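You operate a simulated robot arm through the tools that you are given. There is no shell and no other tool. Be economical: measure what you need, move in short steps, check, and stop when the job is done.

You run a simulated two-armed robot. Do the job below in one go: nothing can be reset, and whatever is moved stays where it is left.

TASK
Wipe up the spill on the steel table top with the grey rag there and put it back.

Only the result counts: the job must be done as asked and must still hold three seconds after the hand-in. Knocking over, shifting, dropping, spilling or breaking anything else fails it.

THE ROBOT
Two 7-joint arms with two-finger parallel grippers on one trunk, on a base that drives. Base frame: it is fixed to the floor where the robot stands at the start and does not move with it; the origin is under the middle of the robot, x ahead of it, y to its left, z up; the surface under the hand at the start is at about z = 0.74. Readings come in m, rad, newtons and seconds.
The left shoulder is at the start at [0.07, 0.188, 1.065], the right one opposite. With the tool pointing down near the work surface each hand reaches from about 0.32 to 0.8 m from the robot's upright axis, wherever it stands, measured 20 degrees to its own side. Payload 3.91 kg a hand.
The tool frame of a hand sits at the grasp point between the pads (the TCP): z along the fingers, y along the line on which they close. The tips reach 0.03 m beyond it. Largest opening 0.11 m; finger width 0.02, thickness 0.01; the body of the gripper, 0.048 by 0.112 m, starts 0.055 m behind the TCP.
Orientation is told as [roll, pitch, yaw] about the base's x, y, z axes, in that order, counted from this pose: with the fingers straight down and closing along the base's y, the tool's x points along the base's -x, its y along +y and its z along -z.

THE INTERFACE
- The arms move only by the tool step_arm. It takes "left_targets", "right_targets" or both (then of equal length, played together; a hand with none holds still); each is a list of rows, each a list of 3 entries, a list of its own where there are three numbers: the turn, a rotation vector about the tool's x, y, z in rad, then the shift along the tool's x, y, z in m, then the closure, from 0 (fully open) to 1 (shut). In form: [[[wx, wy, wz], [x, y, z], grip], ...]. A call has 1 to 12 rows; each row shifts and turns the commanded pose from where the row before left it, along the tool's axes as they then stand. A row lasts 0.2 s, in which the tool goes at most 0.05 m and 0.15 rad; a call with a longer step from one row to the next is refused whole, and so is a gripper value outside its range. Where a pose cannot be reached the arm comes as near as it can. A force on the tool above 40 N (or 10 N above the force at the start of the call, whichever is more), or a blocked arm, ends the call early, and 0.2 s more pass. Each finger travels about 0.072 m/s and halts on what it meets, pressing with about 31 N; the grip force reading is that of the motor and also rises with nothing between the fingers. The clock runs only during rows and for 0.2 s after the last one: add rows that do not move to give the fingers time. The reply holds the time, the measured pose of the TCP, the force on the tool along the base axes, the opening and the grip force, in the units named above and with some noise, with the torque about the TCP (base axes, N m) and any sound that the robot's microphone picked up.
- Cameras (640 x 400 px; columns grow to the right, rows downward): "scene" is now at [0.1278, -0.0081, 1.3026]; the picture's right is [0.00, -1.00, 0.00], its down [-0.68, -0.00, -0.73] and it looks along [0.73, 0.00, -0.68] (base axes); focal length 278 px, centre (320, 200). "left" rides on the left gripper at [0.072, -0.017, -0.103] in its tool frame; the picture's right is [0.23, 0.97, 0.00], its down [-0.76, 0.18, -0.62] and it looks along [-0.61, 0.14, 0.78] (tool axes); focal length 222 px, centre (320, 200). "right" rides on the right gripper at [0.072, 0.017, -0.103] in its tool frame; the picture's right is [-0.23, 0.97, 0.00], its down [-0.76, -0.18, -0.62] and it looks along [-0.61, -0.14, 0.78] (tool axes); focal length 222 px, centre (320, 200). There is no depth. A picture from a camera that has moved, and an enlarged one, comes with that camera's place and axes in the base frame and with its lens. The place of the scene camera against the robot may be out by one fixed shift of up to 0.025 m in any direction.
- camera(camera): a new picture of that camera. No time passes.
- slide_trunk(by): slides the trunk up (or, below 0, down) by that many m; the arms and the scene camera ride with it, the base frame stays. It gives what a move gives, with no picture.
- drive_base(legs): drives the robot by 1 to 6 legs, each [ahead, turn to the left] in m and rad, along the robot's own axes; the way and the turn of a leg run together, so that a leg with both is an arc; at most 1.5 m and 3.142 rad a leg. The arms and the cameras ride along, it lands a little off, and it stops where it bumps. It gives what a move gives.
- head_to(pan, tilt): turns the head with the scene camera to pan (to the left, within 1.501 rad either way) and tilt (down, from -0.506 to 1.204), counted from straight ahead of the robot. It gives what a move gives.
- inspect(camera, box): a new picture of the part [left, top, right, bottom] of that camera's present view, enlarged. No time passes.
- job_done(): hands the job in; it is judged then, once.

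Go step by step. Nothing tells you exact positions but the pictures and the camera data: compare them with the known pose of the tool, close in by small moves and look again before you grip or let go. The budget is 120 turns and 88 pictures, counting those below and the enlarged ones. Unless the task says otherwise, let go and move clear before handing in, and close with one line.

The tools are called after ">>>" by a JSON object that holds its "api" and its "payload". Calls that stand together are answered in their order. step_arm: Moves the arms, as the interface text tells. Its arguments: {"type":"object","properties":{"left_targets":{"type":"array","items":{"type":"array"}},"right_targets":{"type":"array","items":{"type":"array"}}},"required":[]} The other tools are called the same way: slide_trunk (by) slides the trunk up or down; drive_base (legs) drives the base; head_to (pan, tilt) turns the head that bears the scene camera; camera (camera) takes a picture; inspect (camera, box) takes an enlarged picture of a part of a camera's view; job_done () hands the job in.

At the start:

```text
time_s: 0.0
left_tool_pos: [0.6029, 0.1965, 0.9501]
left_orientation: [-0.001, 0.001, -0.001]
left_ft_force: [-0.7, -0.6, 0.1]
left_ft_torque: [-0.02, 0.0, 0.0]
left_grip_width: 0.1102
left_grip_force: 0.0
right_tool_pos: [0.3665, -0.1247, 0.9703]
right_orientation: [0.001, -0.001, 0.002]
right_ft_force: [-0.3, 0.6, -0.7]
right_ft_torque: [-0.01, 0.03, 0.0]
right_grip_width: 0.11
right_grip_force: 0.0
trunk travel left (down, up): [-0.575, 0.365]
robot x, y, heading: [0.0028, 0.0005, -0.002]
head pan, tilt: [0.003, 0.754]
```

scene: 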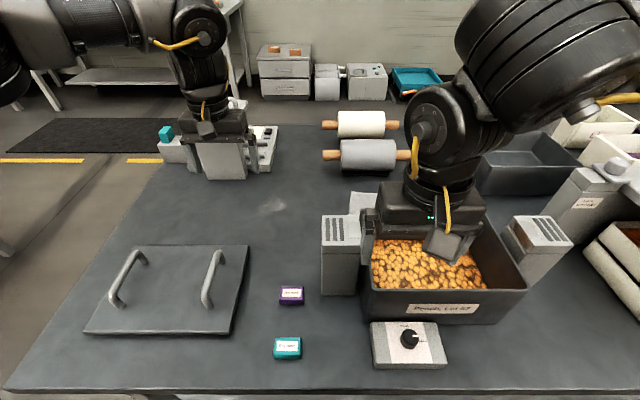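
right: 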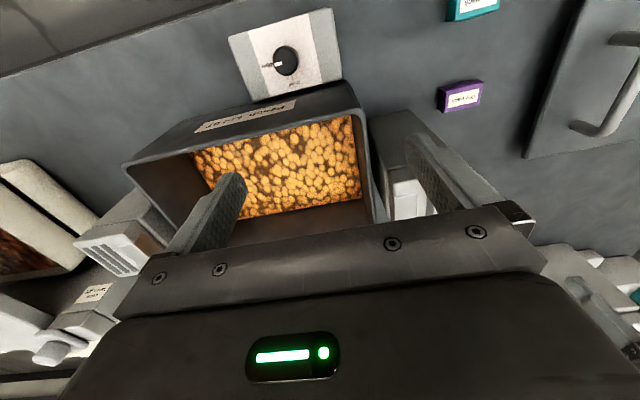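
left: 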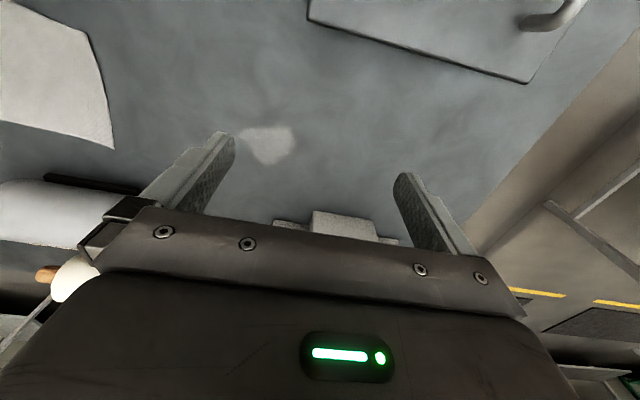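

I see a pale patch near scene pixel (272,205), which is likely the spill, and a light flat sheet near (362,203). I'll enlarge both to find the rag.

>>> {"api": "inspect", "payload": {"camera": "scene", "box": [220, 90, 460, 240]}}

>>> {"api": "inspect", "payload": {"camera": "left", "box": [0, 0, 320, 200]}}

>>> {"api": "inspect", "payload": {"camera": "scene", "box": [150, 90, 310, 190]}}

```text
2.67 times, centred on (340, 165) of scene
camera zoom: at [0.1278, -0.0081, 1.3026], right [0.0, -1.0, 0.0], down [-0.68, 0.0, -0.73], along [0.73, 0.0, -0.68], focal length 741 px, centre (267, 293)
```

zoom: 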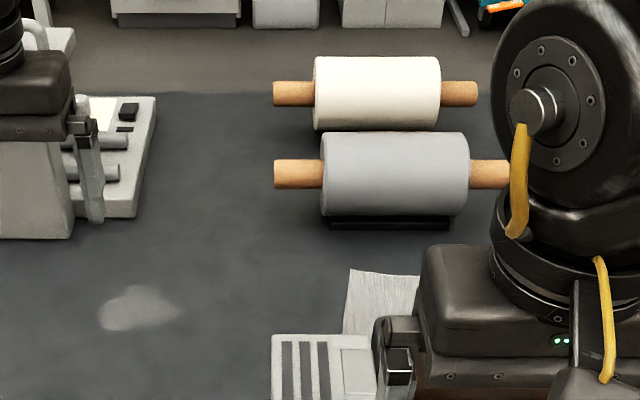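

```text
2.00 times, centred on (160, 100) of left
camera zoom: at [0.529, 0.1801, 1.0527], right [-0.23, 0.97, 0.0], down [0.76, 0.18, 0.62], along [0.61, 0.14, -0.78], focal length 444 px, centre (640, 400)
```

zoom: 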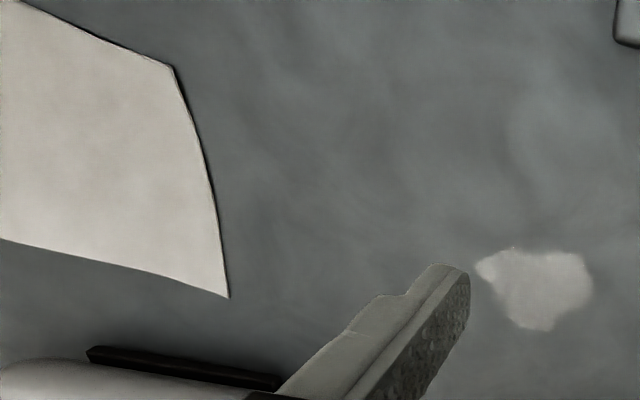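

```text
4.00 times, centred on (230, 140) of scene
camera zoom: at [0.1278, -0.0081, 1.3026], right [0.0, -1.0, 0.0], down [-0.68, 0.0, -0.73], along [0.73, 0.0, -0.68], focal length 1112 px, centre (680, 440)
```

zoom: 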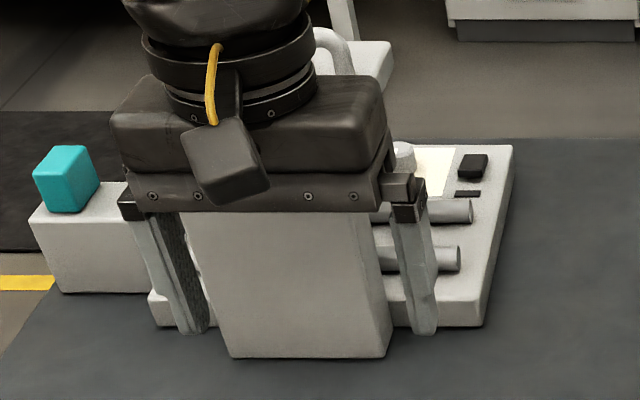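

The light sheet is probably the rag, around x 0.60–0.75 with its left edge near y −0.08. The spill is around (0.69, 0.137). I'll lift the right hand up and aside, and bring the left hand closer to look.

>>> {"api": "step_arm", "payload": {"right_targets": [[[0, 0, 0], [0, 0, -0.045], 0], [[0, 0, 0], [0, -0.01, -0.045], 0], [[0, 0, 0], [0, -0.045, 0], 0], [[0, 0, 0], [0, -0.045, 0], 0], [[0, 0, 0], [0, -0.045, 0], 0], [[0, 0, 0], [0, -0.045, 0], 0]], "left_targets": [[[0, 0, 0], [0, 0, 0], 0], [[0, 0, 0], [0, 0, 0], 0], [[0, 0, 0], [0.04, -0.02, 0], 0], [[0, 0, 0], [0.03, -0.04, 0], 0], [[0, 0, 0], [0.02, -0.045, 0], 0], [[0, 0, 0], [0.01, -0.045, 0], 0]]}}

>>> {"api": "camera", "payload": {"camera": "scene"}}

>>> {"api": "camera", "payload": {"camera": "left"}}

```text
time_s: 1.4
left_tool_pos: [0.5137, 0.0477, 0.9594]
left_orientation: [0.004, 0.0, -0.002]
left_ft_force: [0.6, -0.8, -0.1]
left_ft_torque: [0.04, -0.02, 0.01]
left_grip_width: 0.1099
left_grip_force: 0.0
left hand out of reach, approached as far as the arm can: row 5, 6
right_tool_pos: [0.3192, -0.2816, 1.0329]
right_orientation: [0.005, -0.003, 0.001]
right_ft_force: [0.0, -1.2, 0.3]
right_ft_torque: [0.06, -0.03, -0.04]
right_grip_width: 0.1097
right_grip_force: 0.0
right hand out of reach, approached as far as the arm can: row 4, 5, 6
trunk travel left (down, up): [-0.575, 0.365]
robot x, y, heading: [0.0009, -0.0003, -0.003]
head pan, tilt: [0.003, 0.754]
```

```text
81 pictures are left
camera scene: at [0.1266, -0.0131, 1.3027], right [0.0, -1.0, 0.0], down [-0.68, 0.0, -0.73], along [0.73, 0.01, -0.68], focal length 278 px, centre (320, 200)
```

scene: 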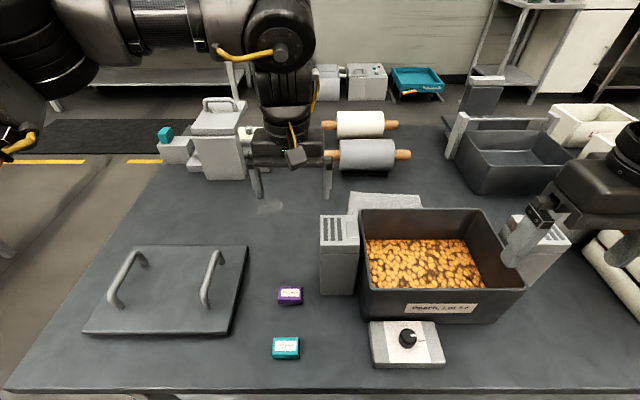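

```text
80 pictures are left
camera left: at [0.4415, 0.0303, 1.0618], right [-0.23, 0.97, 0.0], down [0.76, 0.17, 0.62], along [0.61, 0.14, -0.78], focal length 222 px, centre (320, 200)
```

left: 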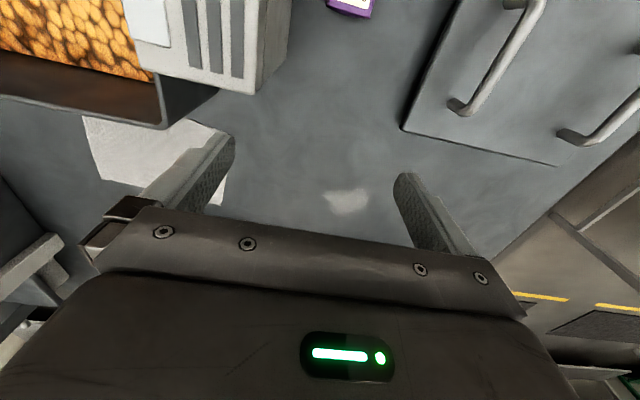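

The rag lies behind the bin; I'll move the left hand over it for a clear look.

>>> {"api": "step_arm", "payload": {"left_targets": [[[0, 0, 0], [-0.04, -0.02, -0.02], 0], [[0, 0, 0], [-0.04, -0.03, 0], 0], [[0, 0, 0], [-0.02, -0.04, 0], 0], [[0, 0, 0], [0, -0.04, 0], 0]]}}

>>> {"api": "camera", "payload": {"camera": "left"}}

>>> {"api": "camera", "payload": {"camera": "scene"}}

```text
time_s: 2.4
left_tool_pos: [0.6209, -0.0395, 0.9811]
left_orientation: [-0.01, 0.004, 0.012]
left_ft_force: [0.0, 0.7, 0.0]
left_ft_torque: [0.01, 0.01, 0.01]
left_grip_width: 0.1103
left_grip_force: 0.1
left hand out of reach, approached as far as the arm can: row 4
right_tool_pos: [0.3211, -0.2753, 1.0354]
right_orientation: [0.0, -0.002, 0.001]
right_ft_force: [0.4, 0.6, -0.6]
right_ft_torque: [-0.03, 0.01, 0.0]
right_grip_width: 0.1102
right_grip_force: 0.1
trunk travel left (down, up): [-0.575, 0.365]
robot x, y, heading: [-0.0008, 0.0016, 0.004]
head pan, tilt: [0.003, 0.754]
```

```text
79 pictures are left
camera left: at [0.5484, -0.0558, 1.0829], right [-0.24, 0.97, -0.01], down [0.76, 0.19, 0.62], along [0.6, 0.14, -0.79], focal length 222 px, centre (320, 200)
```

left: 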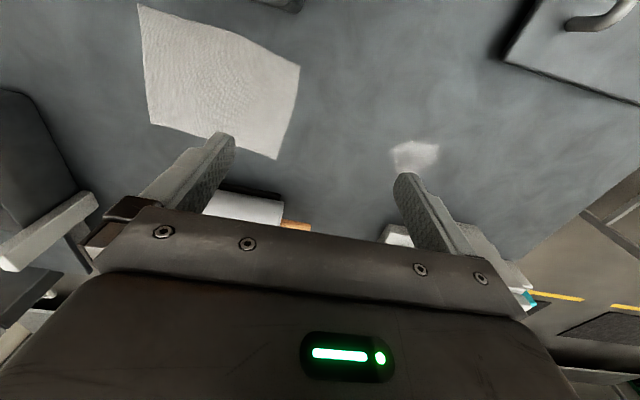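

```text
78 pictures are left
camera scene: at [0.1277, -0.0067, 1.3026], right [0.0, -1.0, 0.0], down [-0.68, 0.0, -0.73], along [0.73, 0.0, -0.68], focal length 278 px, centre (320, 200)
```

scene: 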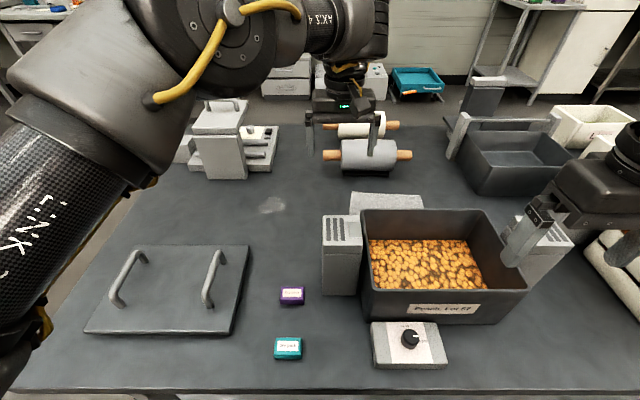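

The rag spans roughly (0.58..0.74, −0.08..−0.28), centre about (0.66, −0.18). I'll enlarge it to judge its thickness and shape.

>>> {"api": "inspect", "payload": {"camera": "left", "box": [120, 0, 320, 170]}}

>>> {"api": "inspect", "payload": {"camera": "scene", "box": [250, 160, 450, 285]}}

```text
2.35 times, centred on (220, 85) of left
camera zoom: at [0.5484, -0.0558, 1.0829], right [-0.24, 0.97, -0.01], down [0.76, 0.19, 0.62], along [0.6, 0.14, -0.79], focal length 523 px, centre (555, 471)
```

zoom: 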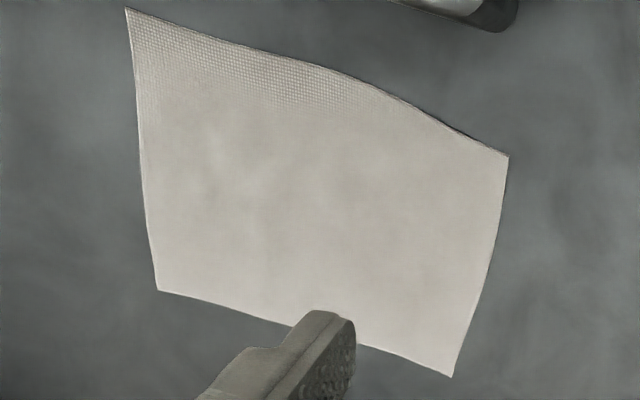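

```text
3.20 times, centred on (350, 222) of scene
camera zoom: at [0.1277, -0.0067, 1.3026], right [0.0, -1.0, 0.0], down [-0.68, 0.0, -0.73], along [0.73, 0.0, -0.68], focal length 890 px, centre (224, 128)
```

zoom: 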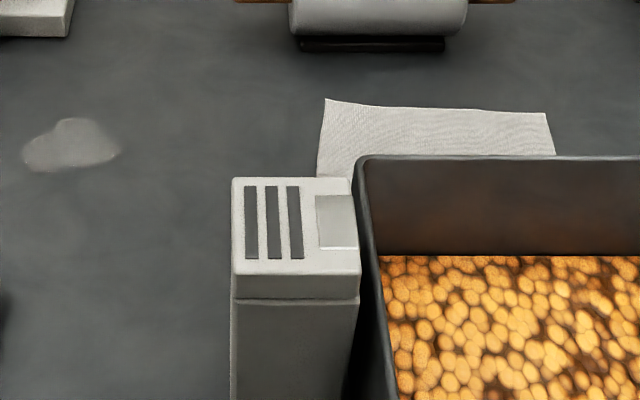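

The sheet looks like a woven cloth. Before touching it, I'll look to both sides to make sure there's no other rag or table meant.

>>> {"api": "head_to", "payload": {"pan": 1.0, "tilt": 0.5}}

>>> {"api": "camera", "payload": {"camera": "scene"}}

>>> {"api": "head_to", "payload": {"pan": -0.9, "tilt": 0.6}}

>>> {"api": "camera", "payload": {"camera": "scene"}}

>>> {"api": "head_to", "payload": {"pan": 0, "tilt": 0.754}}

```text
time_s: 3.7
left_tool_pos: [0.622, -0.0403, 0.979]
left_orientation: [-0.007, 0.001, 0.011]
left_ft_force: [-0.5, -0.2, -0.1]
left_ft_torque: [-0.01, 0.01, 0.02]
left_grip_width: 0.1102
left_grip_force: 0.1
right_tool_pos: [0.3207, -0.2786, 1.0354]
right_orientation: [0.001, -0.002, 0.0]
right_ft_force: [0.3, -0.2, 0.8]
right_ft_torque: [-0.01, -0.03, -0.02]
right_grip_width: 0.1099
right_grip_force: 0.0
trunk travel left (down, up): [-0.575, 0.365]
robot x, y, heading: [0.0005, -0.0018, -0.001]
head pan, tilt: [1.0, 0.499]
```

```text
75 pictures are left
camera scene: at [0.0942, 0.0677, 1.3248], right [0.84, -0.54, 0.0], down [-0.26, -0.4, -0.88], along [0.47, 0.74, -0.48], focal length 278 px, centre (320, 200)
```

scene: 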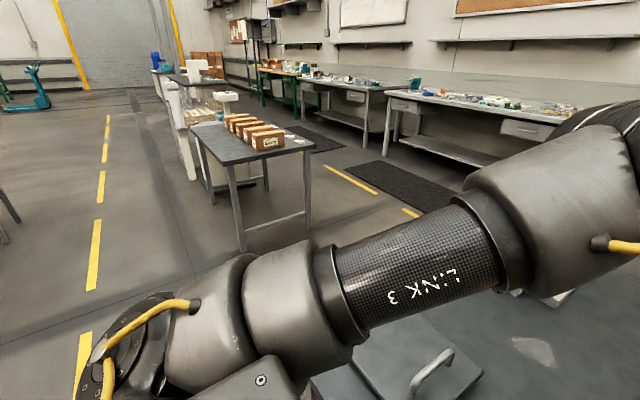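

```text
time_s: 5.5
left_tool_pos: [0.6208, -0.0403, 0.9803]
left_orientation: [-0.011, 0.0, 0.01]
left_ft_force: [0.3, 0.5, -0.5]
left_ft_torque: [-0.01, 0.0, -0.01]
left_grip_width: 0.11
left_grip_force: 0.0
right_tool_pos: [0.3219, -0.2786, 1.035]
right_orientation: [0.001, -0.001, 0.002]
right_ft_force: [-0.6, -0.3, -0.7]
right_ft_torque: [-0.01, 0.0, 0.01]
right_grip_width: 0.1103
right_grip_force: 0.0
trunk travel left (down, up): [-0.575, 0.365]
robot x, y, heading: [-0.0006, -0.0011, -0.003]
head pan, tilt: [-0.901, 0.6]
```

```text
74 pictures are left
camera scene: at [0.1, -0.0779, 1.3157], right [-0.78, -0.62, 0.0], down [-0.35, 0.44, -0.82], along [0.51, -0.65, -0.57], focal length 278 px, centre (320, 200)
```

scene: 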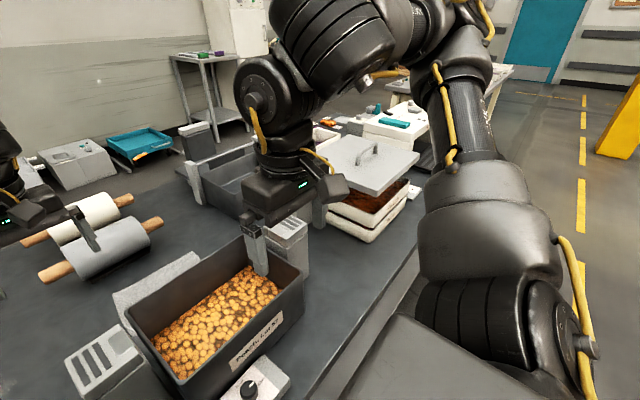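

```text
time_s: 6.7
left_tool_pos: [0.6206, -0.0398, 0.9799]
left_orientation: [-0.008, 0.001, 0.011]
left_ft_force: [0.0, -0.7, -0.2]
left_ft_torque: [0.01, -0.02, 0.01]
left_grip_width: 0.1098
left_grip_force: 0.0
right_tool_pos: [0.3223, -0.2768, 1.0351]
right_orientation: [0.002, -0.001, 0.001]
right_ft_force: [-0.3, -0.6, -0.1]
right_ft_torque: [0.02, 0.01, -0.03]
right_grip_width: 0.1098
right_grip_force: 0.1
trunk travel left (down, up): [-0.575, 0.365]
robot x, y, heading: [0.0005, 0.0012, -0.0]
head pan, tilt: [0.0, 0.754]
```

Only this rag qualifies. It sits on the right hand's side, so I'll retract the left hand to its own side and check with the right hand whether it can hover over both the rag and the spill.

>>> {"api": "step_arm", "payload": {"left_targets": [[[0, 0, 0], [0.01, 0.048, 0], 0], [[0, 0, 0], [0.01, 0.048, 0], 0], [[0, 0, 0], [0.01, 0.048, 0], 0], [[0, 0, 0], [0.01, 0.048, 0], 0], [[0, 0, 0], [0.01, 0.048, 0], 0], [[0, 0, 0], [0.01, 0.048, 0], 0], [[0, 0, 0], [0.01, 0.048, 0], 0], [[0, 0, 0], [0.01, 0.048, 0], 0]]}}

>>> {"api": "step_arm", "payload": {"right_targets": [[[0, 0, 0], [-0.045, 0.015, 0], 0], [[0, 0, 0], [-0.045, 0.015, 0], 0], [[0, 0, 0], [-0.045, 0.015, 0], 0], [[0, 0, 0], [-0.045, 0.015, 0], 0], [[0, 0, 0], [-0.045, 0.015, 0], 0], [[0, 0, 0], [-0.045, 0.015, 0], 0], [[0, 0, 0], [-0.045, 0.015, 0.02], 0], [[0, 0, 0], [-0.02, 0.02, 0.03], 0]]}}

>>> {"api": "camera", "payload": {"camera": "right"}}

```text
time_s: 8.5
left_tool_pos: [0.5418, 0.3372, 0.9769]
left_orientation: [-0.001, 0.001, -0.002]
left_ft_force: [0.3, -0.4, -0.4]
left_ft_torque: [-0.02, -0.03, -0.01]
left_grip_width: 0.1099
left_grip_force: 0.1
right_tool_pos: [0.3211, -0.2772, 1.0347]
right_orientation: [-0.001, -0.002, 0.001]
right_ft_force: [-0.5, -0.4, -0.3]
right_ft_torque: [-0.02, -0.01, -0.01]
right_grip_width: 0.1098
right_grip_force: 0.1
trunk travel left (down, up): [-0.575, 0.365]
robot x, y, heading: [0.0021, 0.0007, 0.0]
head pan, tilt: [0.0, 0.754]
```

```text
refused: row 7 steps farther than a row can; nothing moved
```

```text
73 pictures are left
camera right: at [0.2461, -0.2583, 1.1389], right [0.23, 0.97, 0.0], down [0.76, -0.18, 0.62], along [0.61, -0.14, -0.78], focal length 222 px, centre (320, 200)
```

right: 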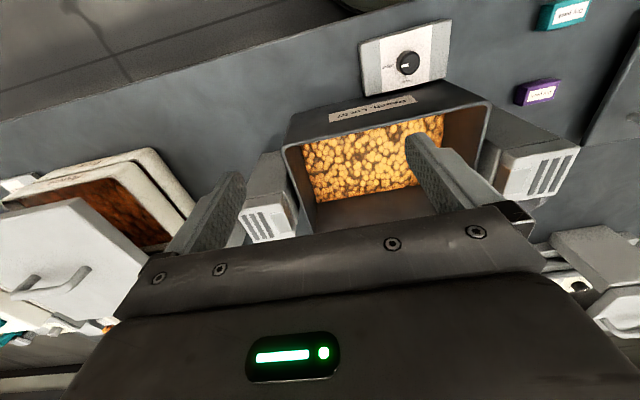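

The left hand is back on its own side. The right move was refused because one row was too long, so I'll resend it with smaller steps.

>>> {"api": "step_arm", "payload": {"right_targets": [[[0, 0, 0], [-0.045, 0.015, 0], 0], [[0, 0, 0], [-0.045, 0.015, 0], 0], [[0, 0, 0], [-0.045, 0.015, 0], 0], [[0, 0, 0], [-0.045, 0.015, 0], 0], [[0, 0, 0], [-0.045, 0.015, 0], 0], [[0, 0, 0], [-0.045, 0.015, 0], 0], [[0, 0, 0], [-0.04, 0.015, 0.02], 0], [[0, 0, 0], [-0.02, 0.02, 0.03], 0]]}}

>>> {"api": "camera", "payload": {"camera": "right"}}

```text
time_s: 10.3
left_tool_pos: [0.5474, 0.3306, 0.9771]
left_orientation: [0.008, 0.004, -0.005]
left_ft_force: [0.1, -0.7, -0.1]
left_ft_torque: [0.11, 0.03, 0.02]
left_grip_width: 0.1101
left_grip_force: 0.1
right_tool_pos: [0.4571, -0.1701, 0.9566]
right_orientation: [0.007, 0.002, -0.003]
right_ft_force: [0.7, -0.9, 0.2]
right_ft_torque: [0.04, 0.06, 0.0]
right_grip_width: 0.1103
right_grip_force: 0.1
right hand out of reach, approached as far as the arm can: row 1, 2, 3, 4, 5, 6
trunk travel left (down, up): [-0.575, 0.365]
robot x, y, heading: [-0.0002, 0.0028, -0.003]
head pan, tilt: [0.0, 0.754]
```

```text
72 pictures are left
camera right: at [0.3835, -0.1521, 1.0617], right [0.23, 0.97, 0.01], down [0.76, -0.18, 0.62], along [0.6, -0.14, -0.79], focal length 222 px, centre (320, 200)
```

right: 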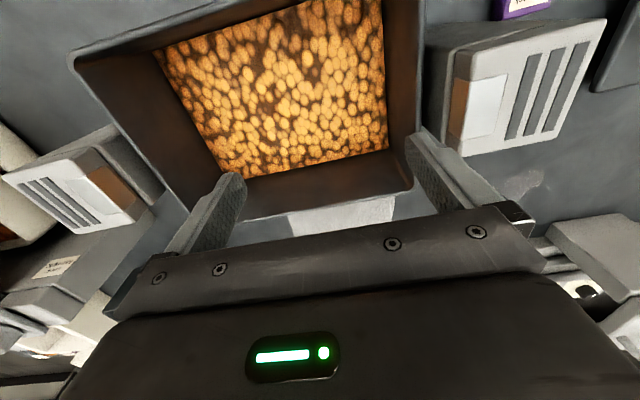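

The right hand is over the back of the bin at z≈0.957, and height seems to have limited its reach. I'll carry on forward at this height.

>>> {"api": "step_arm", "payload": {"right_targets": [[[0, 0, 0], [-0.045, 0.01, 0], 0], [[0, 0, 0], [-0.045, 0.01, 0], 0], [[0, 0, 0], [-0.045, 0.01, 0], 0], [[0, 0, 0], [-0.045, 0.01, 0], 0]]}}

>>> {"api": "camera", "payload": {"camera": "right"}}

```text
time_s: 11.3
left_tool_pos: [0.5418, 0.3365, 0.9769]
left_orientation: [-0.002, 0.001, -0.001]
left_ft_force: [0.3, 0.0, 0.4]
left_ft_torque: [0.02, 0.0, 0.05]
left_grip_width: 0.1102
left_grip_force: 0.2
right_tool_pos: [0.5658, -0.0639, 0.95]
right_orientation: [0.003, -0.004, -0.002]
right_ft_force: [0.9, 0.7, 0.7]
right_ft_torque: [0.0, 0.04, 0.01]
right_grip_width: 0.1099
right_grip_force: 0.2
right hand out of reach, approached as far as the arm can: row 1, 2, 3, 4
trunk travel left (down, up): [-0.575, 0.365]
robot x, y, heading: [0.0021, -0.0021, 0.002]
head pan, tilt: [0.0, 0.754]
```

```text
71 pictures are left
camera right: at [0.4914, -0.0452, 1.0536], right [0.23, 0.97, 0.0], down [0.76, -0.18, 0.62], along [0.61, -0.14, -0.78], focal length 222 px, centre (320, 200)
```

right: 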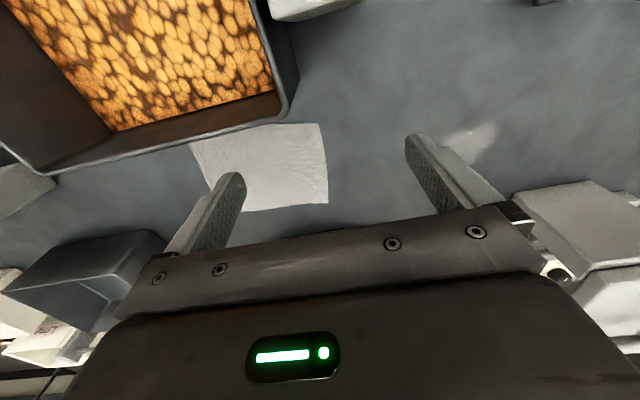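

The commanded pose seems to have run ahead of the real hand, to about (0.88, −0.15, 1.01), which is beyond reach. I'll pull the command back and see where the hand settles.

>>> {"api": "step_arm", "payload": {"right_targets": [[[0, 0, 0], [0.045, 0, 0], 0], [[0, 0, 0], [0.045, 0, 0.01], 0], [[0, 0, 0], [0.045, 0, 0.01], 0]]}}

```text
time_s: 12.2
left_tool_pos: [0.5417, 0.3362, 0.9771]
left_orientation: [0.0, -0.001, 0.0]
left_ft_force: [-0.4, 0.7, -0.1]
left_ft_torque: [0.03, 0.0, -0.01]
left_grip_width: 0.1102
left_grip_force: 0.0
right_tool_pos: [0.4448, -0.0627, 0.941]
right_orientation: [0.011, -0.023, -0.011]
right_ft_force: [1.4, -1.7, 3.3]
right_ft_torque: [0.17, 0.0, -0.05]
right_grip_width: 0.1094
right_grip_force: 0.0
trunk travel left (down, up): [-0.575, 0.365]
robot x, y, heading: [0.0011, -0.0006, -0.001]
head pan, tilt: [0.0, 0.754]
stopped in row 3 (right hand): the force on the tool passed its limit at 68 N (the readings are from after the stop); the commanded pose is now the measured one
```

Something stopped the hand with a 68 N force. I'll look before moving again.

>>> {"api": "camera", "payload": {"camera": "scene"}}

>>> {"api": "camera", "payload": {"camera": "right"}}

>>> {"api": "camera", "payload": {"camera": "left"}}

```text
70 pictures are left
camera scene: at [0.1273, -0.0086, 1.3026], right [0.0, -1.0, 0.0], down [-0.68, 0.0, -0.73], along [0.73, 0.0, -0.68], focal length 278 px, centre (320, 200)
```

scene: 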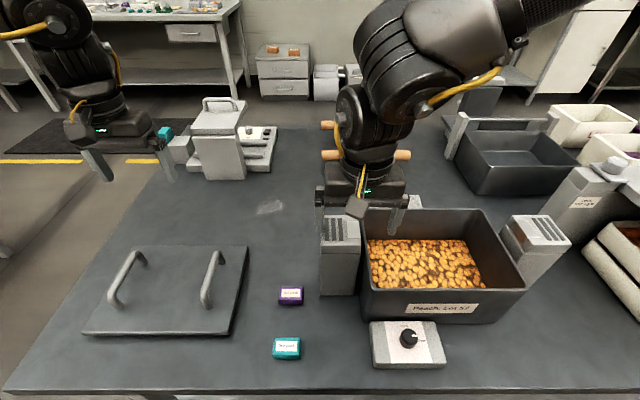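

```text
69 pictures are left
camera right: at [0.369, -0.0438, 1.043], right [0.24, 0.97, 0.02], down [0.75, -0.19, 0.64], along [0.62, -0.14, -0.77], focal length 222 px, centre (320, 200)
```

right: 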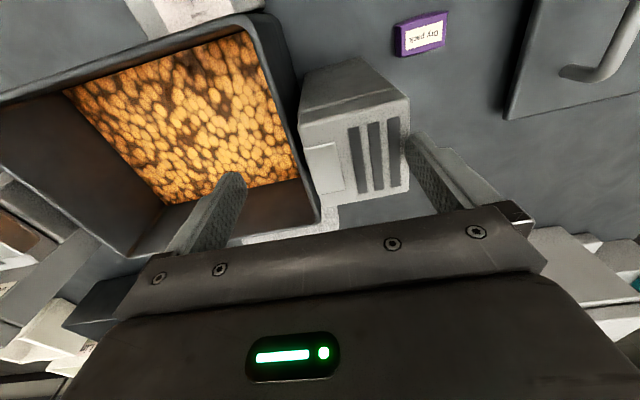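

```text
68 pictures are left
camera left: at [0.4691, 0.3194, 1.0806], right [-0.23, 0.97, 0.0], down [0.76, 0.18, 0.62], along [0.61, 0.14, -0.78], focal length 222 px, centre (320, 200)
```

left: 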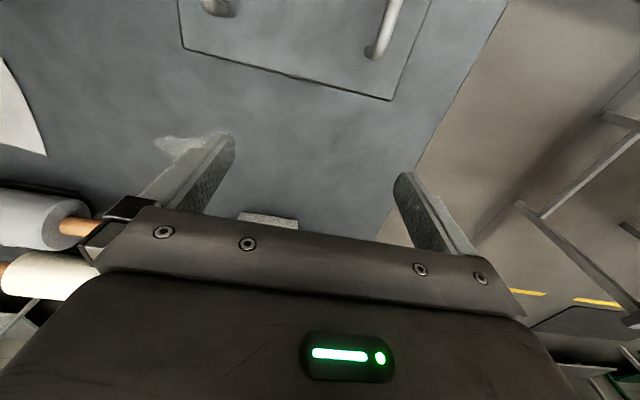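

The vent box's top is at about z 0.92, so a fingertip probably touched its upper back edge. I'll move up and forward away from it, then check whether it shifted.

>>> {"api": "step_arm", "payload": {"right_targets": [[[0, 0, 0], [-0.01, 0, -0.03], 0], [[0, 0, 0], [-0.04, 0, -0.01], 0], [[0, 0, 0], [-0.045, 0, 0], 0], [[0, 0, 0], [-0.045, -0.01, 0], 0]]}}

>>> {"api": "inspect", "payload": {"camera": "scene", "box": [250, 160, 450, 285]}}

>>> {"api": "camera", "payload": {"camera": "scene"}}

```text
time_s: 13.2
left_tool_pos: [0.5436, 0.3365, 0.9769]
left_orientation: [0.0, 0.001, -0.001]
left_ft_force: [0.3, -0.2, 0.2]
left_ft_torque: [0.02, 0.01, 0.02]
left_grip_width: 0.1099
left_grip_force: 0.1
right_tool_pos: [0.5714, -0.0643, 0.9783]
right_orientation: [0.012, -0.022, -0.013]
right_ft_force: [0.1, -0.5, -0.1]
right_ft_torque: [-0.01, -0.02, -0.02]
right_grip_width: 0.1101
right_grip_force: 0.0
right hand out of reach, approached as far as the arm can: row 4
trunk travel left (down, up): [-0.575, 0.365]
robot x, y, heading: [0.0032, 0.0007, -0.002]
head pan, tilt: [0.0, 0.754]
```

```text
3.20 times, centred on (350, 222) of scene
camera zoom: at [0.1292, -0.0088, 1.3024], right [0.0, -1.0, 0.0], down [-0.69, 0.0, -0.73], along [0.73, 0.0, -0.69], focal length 890 px, centre (224, 128)
```

zoom: 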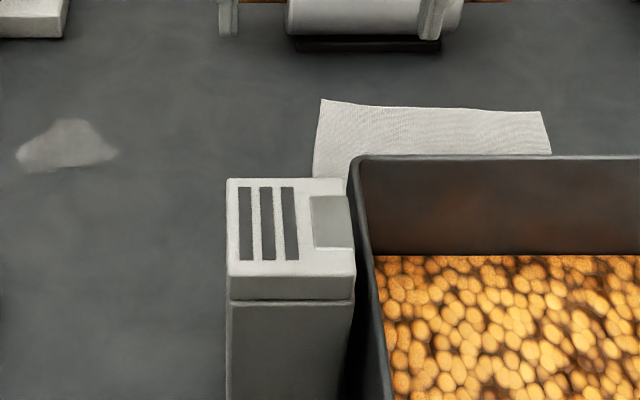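

```text
66 pictures are left
camera scene: at [0.1292, -0.0088, 1.3024], right [0.0, -1.0, 0.0], down [-0.69, 0.0, -0.73], along [0.73, 0.0, -0.69], focal length 278 px, centre (320, 200)
```

scene: 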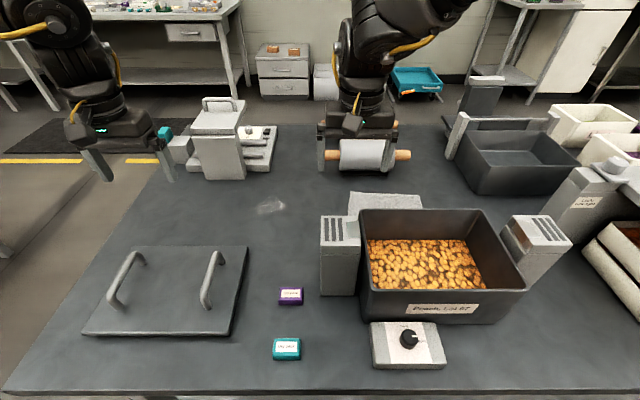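

The box is still aligned with the bin, so nothing moved. Next I'll lower the right hand forward behind the bin, then test its reach to above the spill.

>>> {"api": "step_arm", "payload": {"right_targets": [[[0, 0, 0], [-0.04, 0, 0.025], 0], [[0, 0, 0], [-0.04, 0, 0.025], 0], [[0, 0, 0], [-0.02, 0, 0.04], 0], [[0, 0, 0], [0, 0.045, 0.01], 0], [[0, 0, 0], [0, 0.045, 0.01], 0], [[0, 0, 0], [0, 0.045, 0], 0], [[0, 0, 0], [0, 0.045, 0], 0]]}}

>>> {"api": "camera", "payload": {"camera": "right"}}

```text
time_s: 14.8
left_tool_pos: [0.5408, 0.3364, 0.9783]
left_orientation: [0.001, 0.0, 0.0]
left_ft_force: [-0.5, 0.7, -0.4]
left_ft_torque: [-0.01, 0.01, -0.03]
left_grip_width: 0.1102
left_grip_force: 0.0
right_tool_pos: [0.5605, 0.0987, 0.8737]
right_orientation: [0.012, -0.023, -0.01]
right_ft_force: [-1.4, 0.5, -0.3]
right_ft_torque: [0.0, 0.01, -0.03]
right_grip_width: 0.1099
right_grip_force: 0.1
right hand out of reach, approached as far as the arm can: row 1, 2, 3, 6, 7
trunk travel left (down, up): [-0.575, 0.365]
robot x, y, heading: [-0.0014, 0.0017, 0.002]
head pan, tilt: [0.0, 0.754]
```

```text
65 pictures are left
camera right: at [0.4847, 0.1166, 0.9756], right [0.24, 0.97, 0.02], down [0.75, -0.19, 0.64], along [0.62, -0.14, -0.77], focal length 222 px, centre (320, 200)
```

right: 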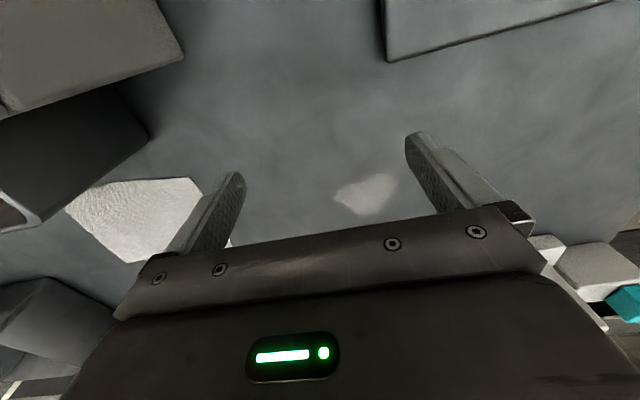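

The right hand can't reach forward far enough here because it crosses the body. Turning the robot about 0.3 rad left puts both the rag and the spill on the right hand's side, so I'll raise the hand and do half that turn first.

>>> {"api": "step_arm", "payload": {"right_targets": [[[0, 0, 0], [0, -0.01, -0.04], 0], [[0, 0, 0], [0, -0.01, -0.04], 0]]}}

>>> {"api": "drive_base", "payload": {"legs": [[0, 0.15]]}}

>>> {"api": "camera", "payload": {"camera": "scene"}}

```text
time_s: 15.4
left_tool_pos: [0.5421, 0.3354, 0.9776]
left_orientation: [0.001, 0.001, 0.002]
left_ft_force: [-1.0, -0.6, 0.8]
left_ft_torque: [-0.01, 0.0, 0.01]
left_grip_width: 0.1101
left_grip_force: 0.1
right_tool_pos: [0.5572, 0.0746, 0.9553]
right_orientation: [0.011, -0.021, -0.011]
right_ft_force: [-0.8, -0.6, -0.3]
right_ft_torque: [0.02, 0.0, 0.01]
right_grip_width: 0.1099
right_grip_force: 0.2
trunk travel left (down, up): [-0.575, 0.365]
robot x, y, heading: [0.0018, -0.0041, -0.001]
head pan, tilt: [0.0, 0.754]
```

```text
time_s: 16.4
left_tool_pos: [0.4832, 0.4162, 0.9775]
left_orientation: [-0.002, -0.001, 0.153]
left_ft_force: [-0.6, -0.9, -0.8]
left_ft_torque: [-0.02, 0.01, 0.01]
left_grip_width: 0.11
left_grip_force: 0.0
right_tool_pos: [0.5393, 0.1586, 0.9547]
right_orientation: [0.009, -0.022, 0.142]
right_ft_force: [1.1, 0.2, -0.1]
right_ft_torque: [0.02, -0.01, -0.01]
right_grip_width: 0.1099
right_grip_force: 0.1
trunk travel left (down, up): [-0.575, 0.365]
robot x, y, heading: [0.0021, -0.0013, 0.153]
head pan, tilt: [0.0, 0.754]
```

```text
64 pictures are left
camera scene: at [0.126, 0.0129, 1.3026], right [0.15, -0.99, 0.0], down [-0.68, -0.1, -0.73], along [0.72, 0.11, -0.68], focal length 278 px, centre (320, 200)
```

scene: 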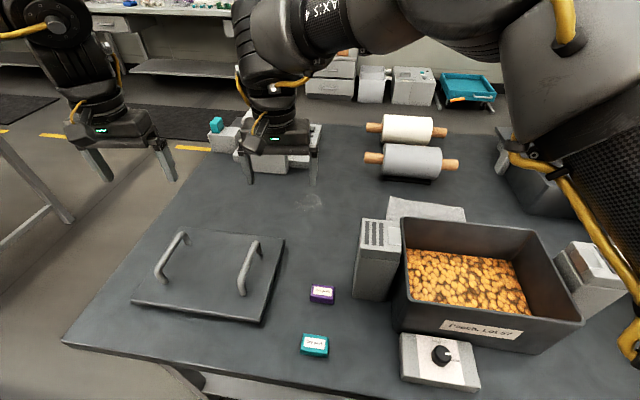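

The turn went cleanly; I'll turn the remaining 0.2 rad.

>>> {"api": "drive_base", "payload": {"legs": [[0, 0.2]]}}

>>> {"api": "step_arm", "payload": {"right_targets": [[[0, 0, -0.11], [0, -0.04, 0], 0], [[0, 0, -0.11], [0, -0.04, 0], 0], [[0, 0, -0.12], [-0.02, -0.04, 0], 0], [[0, 0.02, 0], [-0.03, -0.03, 0], 0]]}}

>>> {"api": "camera", "payload": {"camera": "right"}}

```text
time_s: 17.6
left_tool_pos: [0.3929, 0.5035, 0.9774]
left_orientation: [-0.001, 0.0, 0.352]
left_ft_force: [-0.3, 0.0, -0.1]
left_ft_torque: [-0.03, -0.02, -0.01]
left_grip_width: 0.1099
left_grip_force: 0.1
right_tool_pos: [0.4984, 0.2636, 0.9564]
right_orientation: [0.01, -0.022, 0.342]
right_ft_force: [0.5, -0.2, 0.7]
right_ft_torque: [0.01, -0.03, 0.01]
right_grip_width: 0.1101
right_grip_force: 0.0
trunk travel left (down, up): [-0.575, 0.365]
robot x, y, heading: [-0.0, 0.0012, 0.355]
head pan, tilt: [0.0, 0.754]
```

```text
time_s: 18.6
left_tool_pos: [0.3938, 0.5038, 0.9771]
left_orientation: [0.001, 0.001, 0.354]
left_ft_force: [0.0, 0.0, 0.1]
left_ft_torque: [-0.01, 0.0, 0.01]
left_grip_width: 0.1101
left_grip_force: 0.0
right_tool_pos: [0.4751, 0.2003, 0.9591]
right_orientation: [0.006, -0.007, 0.676]
right_ft_force: [0.8, 1.0, 0.1]
right_ft_torque: [-0.01, 0.02, -0.01]
right_grip_width: 0.1099
right_grip_force: 0.1
right hand out of reach, approached as far as the arm can: row 2, 3, 4
trunk travel left (down, up): [-0.575, 0.365]
robot x, y, heading: [0.0016, 0.001, 0.355]
head pan, tilt: [0.0, 0.754]
```

```text
63 pictures are left
camera right: at [0.4068, 0.169, 1.0634], right [-0.43, 0.9, 0.01], down [0.7, 0.33, 0.63], along [0.56, 0.28, -0.78], focal length 222 px, centre (320, 200)
```

right: 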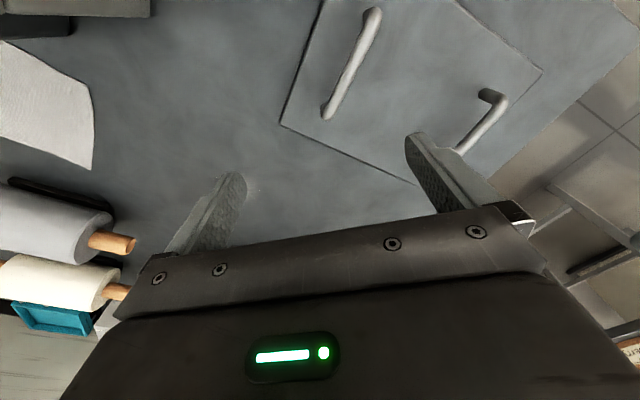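

I turned the wrist the wrong way. I'll turn it back to base yaw 0 and then move toward the rag.

>>> {"api": "step_arm", "payload": {"right_targets": [[[0, 0, 0.14], [0, 0, 0], 0], [[0, 0, 0.14], [0, 0, 0], 0], [[0, 0, 0.14], [0, 0, 0], 0], [[0, 0, 0.14], [0, 0, 0], 0], [[0, 0, 0.116], [0, 0, 0], 0], [[0, 0, 0], [-0.04, 0, 0.01], 0], [[0, 0, 0], [-0.04, -0.02, 0.01], 0], [[0, 0, 0], [-0.04, -0.025, 0.01], 0]]}}

>>> {"api": "camera", "payload": {"camera": "right"}}

```text
time_s: 20.4
left_tool_pos: [0.3941, 0.5026, 0.9774]
left_orientation: [0.003, 0.003, 0.354]
left_ft_force: [-0.1, -0.1, -0.4]
left_ft_torque: [0.0, 0.04, -0.01]
left_grip_width: 0.1102
left_grip_force: 0.0
right_tool_pos: [0.5937, 0.1561, 0.9293]
right_orientation: [0.006, 0.0, 0.008]
right_ft_force: [0.7, -0.2, -0.7]
right_ft_torque: [0.01, 0.03, -0.04]
right_grip_width: 0.1099
right_grip_force: 0.1
trunk travel left (down, up): [-0.575, 0.365]
robot x, y, heading: [-0.0016, 0.0008, 0.353]
head pan, tilt: [0.0, 0.754]
```

```text
62 pictures are left
camera right: at [0.5197, 0.1729, 1.0328], right [0.22, 0.98, 0.01], down [0.76, -0.18, 0.62], along [0.61, -0.13, -0.78], focal length 222 px, centre (320, 200)
```

right: 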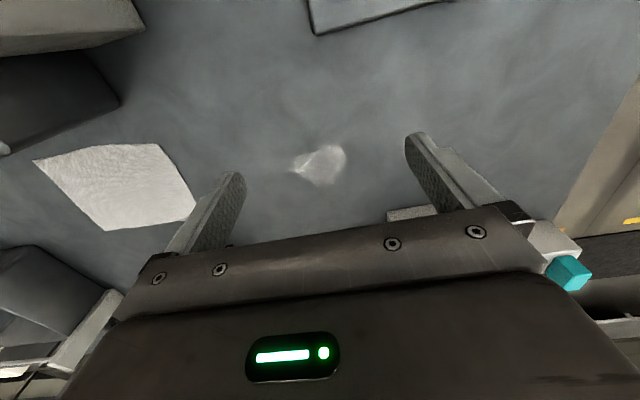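

From here both places are within reach. The spill is about x 0.65–0.715, y 0.10–0.18. I'll move over the centre of the rag.

>>> {"api": "step_arm", "payload": {"right_targets": [[[0, 0, 0], [-0.035, -0.02, 0.02], 0], [[0, 0, 0], [-0.035, -0.025, 0.02], 0], [[0, 0, 0], [0, -0.045, 0.01], 0], [[0, 0, 0], [0, -0.048, 0], 0], [[0, 0, 0], [0, -0.048, 0], 0], [[0, 0, 0], [0, -0.048, 0], 0], [[0, 0, 0], [0, -0.048, 0], 0], [[0, 0, 0], [0, -0.045, 0], 0]]}}

>>> {"api": "camera", "payload": {"camera": "right"}}

>>> {"api": "camera", "payload": {"camera": "scene"}}

```text
time_s: 22.2
left_tool_pos: [0.3919, 0.5038, 0.9785]
left_orientation: [-0.001, 0.0, 0.355]
left_ft_force: [0.3, 0.1, 0.7]
left_ft_torque: [-0.02, -0.02, -0.05]
left_grip_width: 0.1098
left_grip_force: 0.0
right_tool_pos: [0.5577, -0.0997, 0.874]
right_orientation: [0.017, -0.024, 0.007]
right_ft_force: [11.9, -0.6, -8.0]
right_ft_torque: [0.46, -0.14, 0.67]
right_grip_width: 0.1102
right_grip_force: 0.0
right hand out of reach, approached as far as the arm can: row 2, 4, 5, 6, 7, 8
trunk travel left (down, up): [-0.575, 0.365]
robot x, y, heading: [0.0014, 0.0015, 0.356]
head pan, tilt: [0.0, 0.754]
stopped in row 8 (right hand): the force on the tool passed its limit at 46 N (the readings are from after the stop); the commanded pose is now the measured one
```

```text
61 pictures are left
camera right: at [0.4804, -0.084, 0.9757], right [0.22, 0.98, 0.02], down [0.75, -0.18, 0.64], along [0.63, -0.12, -0.77], focal length 222 px, centre (320, 200)
```

right: 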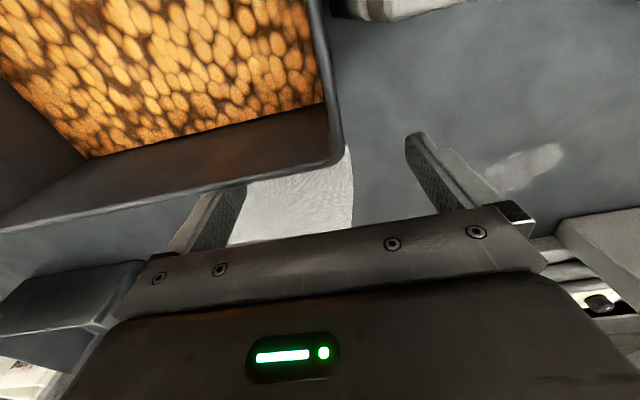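

```text
60 pictures are left
camera scene: at [0.1204, 0.0379, 1.3024], right [0.35, -0.94, 0.0], down [-0.64, -0.24, -0.73], along [0.68, 0.25, -0.68], focal length 278 px, centre (320, 200)
```

scene: 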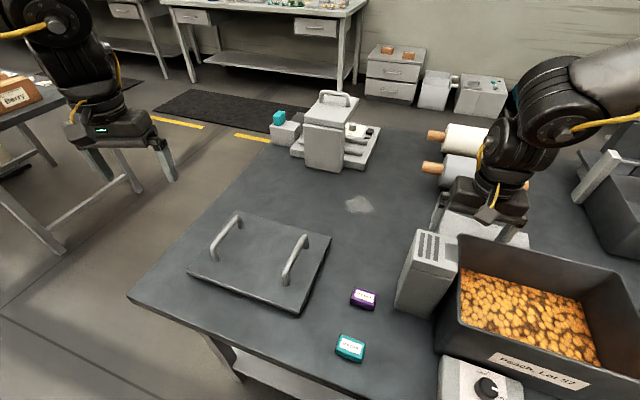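

The hand drifted back when it couldn't hold the pose and touched the bin's rear rim. I'll ease off forward, then raise the trunk, since low hand relative to shoulder is where reach is good.

>>> {"api": "step_arm", "payload": {"right_targets": [[[0, 0, 0], [-0.015, 0.015, 0], 0], [[0, 0, 0], [0, 0.02, -0.02], 0]]}}

>>> {"api": "slide_trunk", "payload": {"by": 0.15}}

>>> {"api": "camera", "payload": {"camera": "scene"}}

```text
time_s: 22.8
left_tool_pos: [0.3906, 0.5043, 0.9774]
left_orientation: [0.002, 0.0, 0.356]
left_ft_force: [0.2, 0.0, -0.5]
left_ft_torque: [0.02, -0.01, -0.01]
left_grip_width: 0.11
left_grip_force: 0.0
right_tool_pos: [0.5669, -0.0637, 0.8944]
right_orientation: [0.018, -0.022, 0.008]
right_ft_force: [-0.4, 0.0, 0.0]
right_ft_torque: [0.02, -0.02, -0.02]
right_grip_width: 0.1099
right_grip_force: 0.1
right hand out of reach, approached as far as the arm can: row 1
trunk travel left (down, up): [-0.575, 0.365]
robot x, y, heading: [-0.0003, -0.0016, 0.357]
head pan, tilt: [0.0, 0.754]
```

```text
time_s: 24.5
left_tool_pos: [0.3922, 0.5034, 1.1279]
left_orientation: [0.0, 0.0, 0.353]
left_ft_force: [0.5, -1.3, -0.5]
left_ft_torque: [-0.01, 0.0, 0.01]
left_grip_width: 0.1099
left_grip_force: 0.0
right_tool_pos: [0.5669, -0.0647, 1.0446]
right_orientation: [0.017, -0.021, 0.007]
right_ft_force: [-0.1, -0.5, -0.2]
right_ft_torque: [0.02, 0.03, 0.0]
right_grip_width: 0.11
right_grip_force: 0.0
trunk travel left (down, up): [-0.725, 0.215]
robot x, y, heading: [0.0011, 0.0003, 0.351]
head pan, tilt: [0.0, 0.754]
```

```text
59 pictures are left
camera scene: at [0.1201, 0.038, 1.4525], right [0.35, -0.94, 0.0], down [-0.64, -0.24, -0.73], along [0.68, 0.25, -0.68], focal length 278 px, centre (320, 200)
```

scene: 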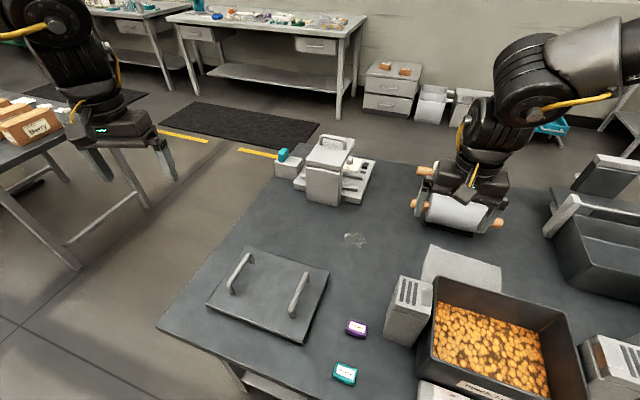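

I'm clear of the bin. Let me check whether the bin moved relative to its neighbours.

>>> {"api": "head_to", "payload": {"pan": -0.355, "tilt": 0.9}}

>>> {"api": "camera", "payload": {"camera": "scene"}}

```text
time_s: 25.4
left_tool_pos: [0.3914, 0.504, 1.1264]
left_orientation: [0.0, 0.001, 0.354]
left_ft_force: [0.6, -1.0, 0.4]
left_ft_torque: [-0.03, 0.0, 0.05]
left_grip_width: 0.11
left_grip_force: 0.1
right_tool_pos: [0.5666, -0.0637, 1.0452]
right_orientation: [0.018, -0.023, 0.008]
right_ft_force: [0.4, 0.4, -0.1]
right_ft_torque: [0.05, 0.0, -0.02]
right_grip_width: 0.1099
right_grip_force: 0.0
trunk travel left (down, up): [-0.725, 0.215]
robot x, y, heading: [0.0016, 0.0011, 0.357]
head pan, tilt: [-0.354, 0.901]
```

```text
58 pictures are left
camera scene: at [0.1178, 0.0093, 1.441], right [0.0, -1.0, 0.0], down [-0.78, 0.0, -0.62], along [0.62, 0.0, -0.78], focal length 278 px, centre (320, 200)
```

scene: 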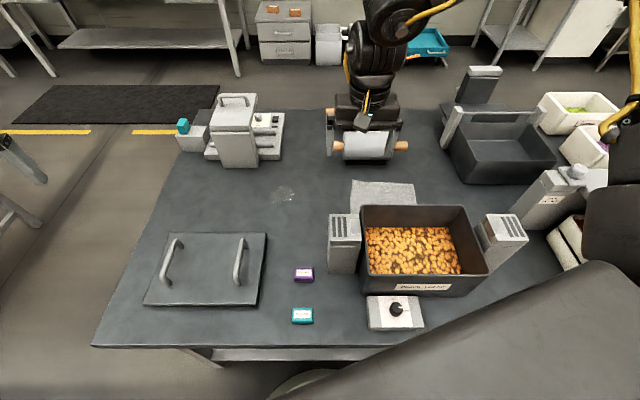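

>>> {"api": "inspect", "payload": {"camera": "scene", "box": [310, 170, 540, 340]}}

```text
2.35 times, centred on (425, 255) of scene
camera zoom: at [0.1178, 0.0093, 1.441], right [0.0, -1.0, 0.0], down [-0.78, 0.0, -0.62], along [0.62, 0.0, -0.78], focal length 654 px, centre (73, 71)
```

zoom: 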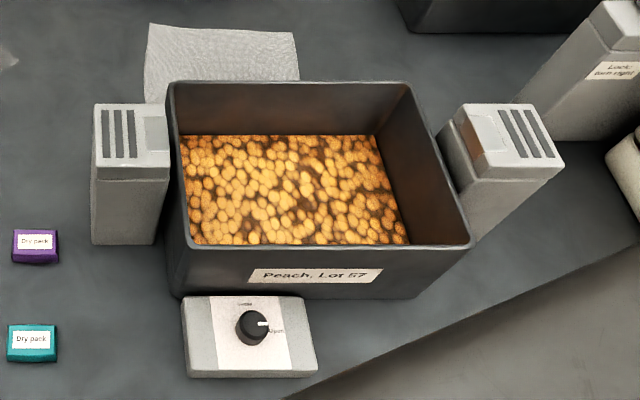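

The bin sits square between its posts and shows no visible shift. With the trunk raised, I'll try small forward and down moves toward the rag, checking as I go.

>>> {"api": "step_arm", "payload": {"right_targets": [[[0, 0, 0], [-0.02, 0, 0.02], 0], [[0, 0, 0], [-0.02, 0, 0.02], 0], [[0, 0, 0], [-0.02, 0, 0.02], 0]]}}

```text
time_s: 26.2
left_tool_pos: [0.3925, 0.5043, 1.1273]
left_orientation: [0.001, 0.002, 0.354]
left_ft_force: [-0.4, 0.3, 0.6]
left_ft_torque: [0.02, 0.01, -0.01]
left_grip_width: 0.1099
left_grip_force: 0.2
right_tool_pos: [0.5978, -0.0428, 0.9872]
right_orientation: [0.016, -0.023, 0.004]
right_ft_force: [0.6, 0.2, -0.4]
right_ft_torque: [0.0, 0.01, -0.03]
right_grip_width: 0.1098
right_grip_force: 0.0
right hand out of reach, approached as far as the arm can: row 1, 2, 3
trunk travel left (down, up): [-0.725, 0.215]
robot x, y, heading: [0.0039, 0.0012, 0.352]
head pan, tilt: [-0.354, 0.901]
```

Reach grows as the hand goes lower relative to the shoulder. I'll raise the trunk further so the hand can extend while still above the table.

>>> {"api": "slide_trunk", "payload": {"by": 0.15}}

>>> {"api": "step_arm", "payload": {"right_targets": [[[0, 0, 0], [0, 0, 0.04], 0], [[0, 0, 0], [-0.01, 0, 0.04], 0], [[0, 0, 0], [-0.02, 0, 0.04], 0], [[0, 0, 0], [-0.02, 0, 0.03], 0]]}}

```text
time_s: 27.9
left_tool_pos: [0.3899, 0.5029, 1.2779]
left_orientation: [0.0, 0.0, 0.353]
left_ft_force: [-0.9, 0.5, 0.0]
left_ft_torque: [0.03, -0.01, 0.01]
left_grip_width: 0.1103
left_grip_force: 0.0
right_tool_pos: [0.5958, -0.0421, 1.1371]
right_orientation: [0.018, -0.022, 0.004]
right_ft_force: [1.1, 0.0, -1.1]
right_ft_torque: [0.01, -0.05, -0.02]
right_grip_width: 0.1102
right_grip_force: 0.1
trunk travel left (down, up): [-0.875, 0.065]
robot x, y, heading: [0.0026, -0.0014, 0.352]
head pan, tilt: [-0.354, 0.901]
```

```text
time_s: 28.9
left_tool_pos: [0.3926, 0.504, 1.2766]
left_orientation: [0.0, 0.003, 0.355]
left_ft_force: [0.3, 0.1, 0.2]
left_ft_torque: [-0.01, 0.02, 0.0]
left_grip_width: 0.11
left_grip_force: 0.0
right_tool_pos: [0.6033, -0.0086, 1.0]
right_orientation: [0.015, -0.024, -0.002]
right_ft_force: [-1.1, -0.4, 0.0]
right_ft_torque: [-0.03, 0.02, 0.0]
right_grip_width: 0.11
right_grip_force: 0.0
right hand out of reach, approached as far as the arm can: row 2, 3, 4
trunk travel left (down, up): [-0.875, 0.065]
robot x, y, heading: [0.0019, -0.0004, 0.352]
head pan, tilt: [-0.354, 0.901]
```

The right arm is still limited, apparently by a joint limit, and it slides sideways. The left arm extended better earlier, so I'll raise the right hand well clear and turn the robot right to use the left arm.

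>>> {"api": "step_arm", "payload": {"right_targets": [[[0, 0, 0], [0.02, 0, -0.045], 0], [[0, 0, 0], [0.02, 0, -0.045], 0], [[0, 0, 0], [0.02, 0, -0.045], 0], [[0, 0, 0], [0.02, 0, -0.045], 0], [[0, 0, 0], [0.045, 0, 0], 0], [[0, 0, 0], [0.045, 0, 0], 0]]}}

>>> {"api": "drive_base", "payload": {"legs": [[0, -0.35]]}}

>>> {"api": "head_to", "payload": {"pan": 0, "tilt": 0.8}}

>>> {"api": "camera", "payload": {"camera": "scene"}}

```text
time_s: 30.3
left_tool_pos: [0.3912, 0.5047, 1.277]
left_orientation: [-0.003, 0.0, 0.354]
left_ft_force: [0.3, -0.5, -0.5]
left_ft_torque: [-0.05, 0.01, 0.02]
left_grip_width: 0.1103
left_grip_force: 0.0
right_tool_pos: [0.4293, -0.0107, 1.1712]
right_orientation: [0.017, -0.024, 0.004]
right_ft_force: [0.2, -0.7, 0.1]
right_ft_torque: [-0.01, -0.01, 0.01]
right_grip_width: 0.1101
right_grip_force: 0.0
trunk travel left (down, up): [-0.875, 0.065]
robot x, y, heading: [0.001, -0.0004, 0.357]
head pan, tilt: [-0.354, 0.901]
```

```text
time_s: 31.8
left_tool_pos: [0.5419, 0.3374, 1.278]
left_orientation: [-0.001, 0.0, 0.002]
left_ft_force: [0.2, 0.1, -0.1]
left_ft_torque: [0.02, 0.0, 0.01]
left_grip_width: 0.11
left_grip_force: 0.0
right_tool_pos: [0.398, -0.1594, 1.1707]
right_orientation: [0.016, -0.024, -0.352]
right_ft_force: [-0.6, 0.0, 0.0]
right_ft_torque: [-0.03, 0.0, 0.0]
right_grip_width: 0.1101
right_grip_force: 0.2
trunk travel left (down, up): [-0.875, 0.065]
robot x, y, heading: [0.0001, 0.0004, -0.001]
head pan, tilt: [-0.354, 0.901]
```

```text
time_s: 32.7
left_tool_pos: [0.5425, 0.3355, 1.2783]
left_orientation: [0.0, 0.0, 0.001]
left_ft_force: [-0.1, -0.1, 0.0]
left_ft_torque: [0.01, -0.02, 0.01]
left_grip_width: 0.11
left_grip_force: 0.1
right_tool_pos: [0.3978, -0.1606, 1.1704]
right_orientation: [0.017, -0.023, -0.352]
right_ft_force: [-0.1, 0.4, 0.3]
right_ft_torque: [0.01, 0.0, 0.0]
right_grip_width: 0.1098
right_grip_force: 0.2
trunk travel left (down, up): [-0.875, 0.065]
robot x, y, heading: [0.001, 0.0026, -0.002]
head pan, tilt: [0.0, 0.799]
```

```text
56 pictures are left
camera scene: at [0.1262, -0.0092, 1.5988], right [0.0, -1.0, 0.0], down [-0.72, 0.0, -0.7], along [0.7, 0.0, -0.72], focal length 278 px, centre (320, 200)
```

scene: 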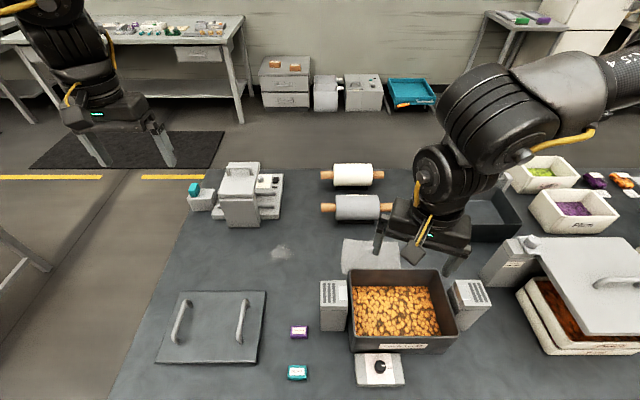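

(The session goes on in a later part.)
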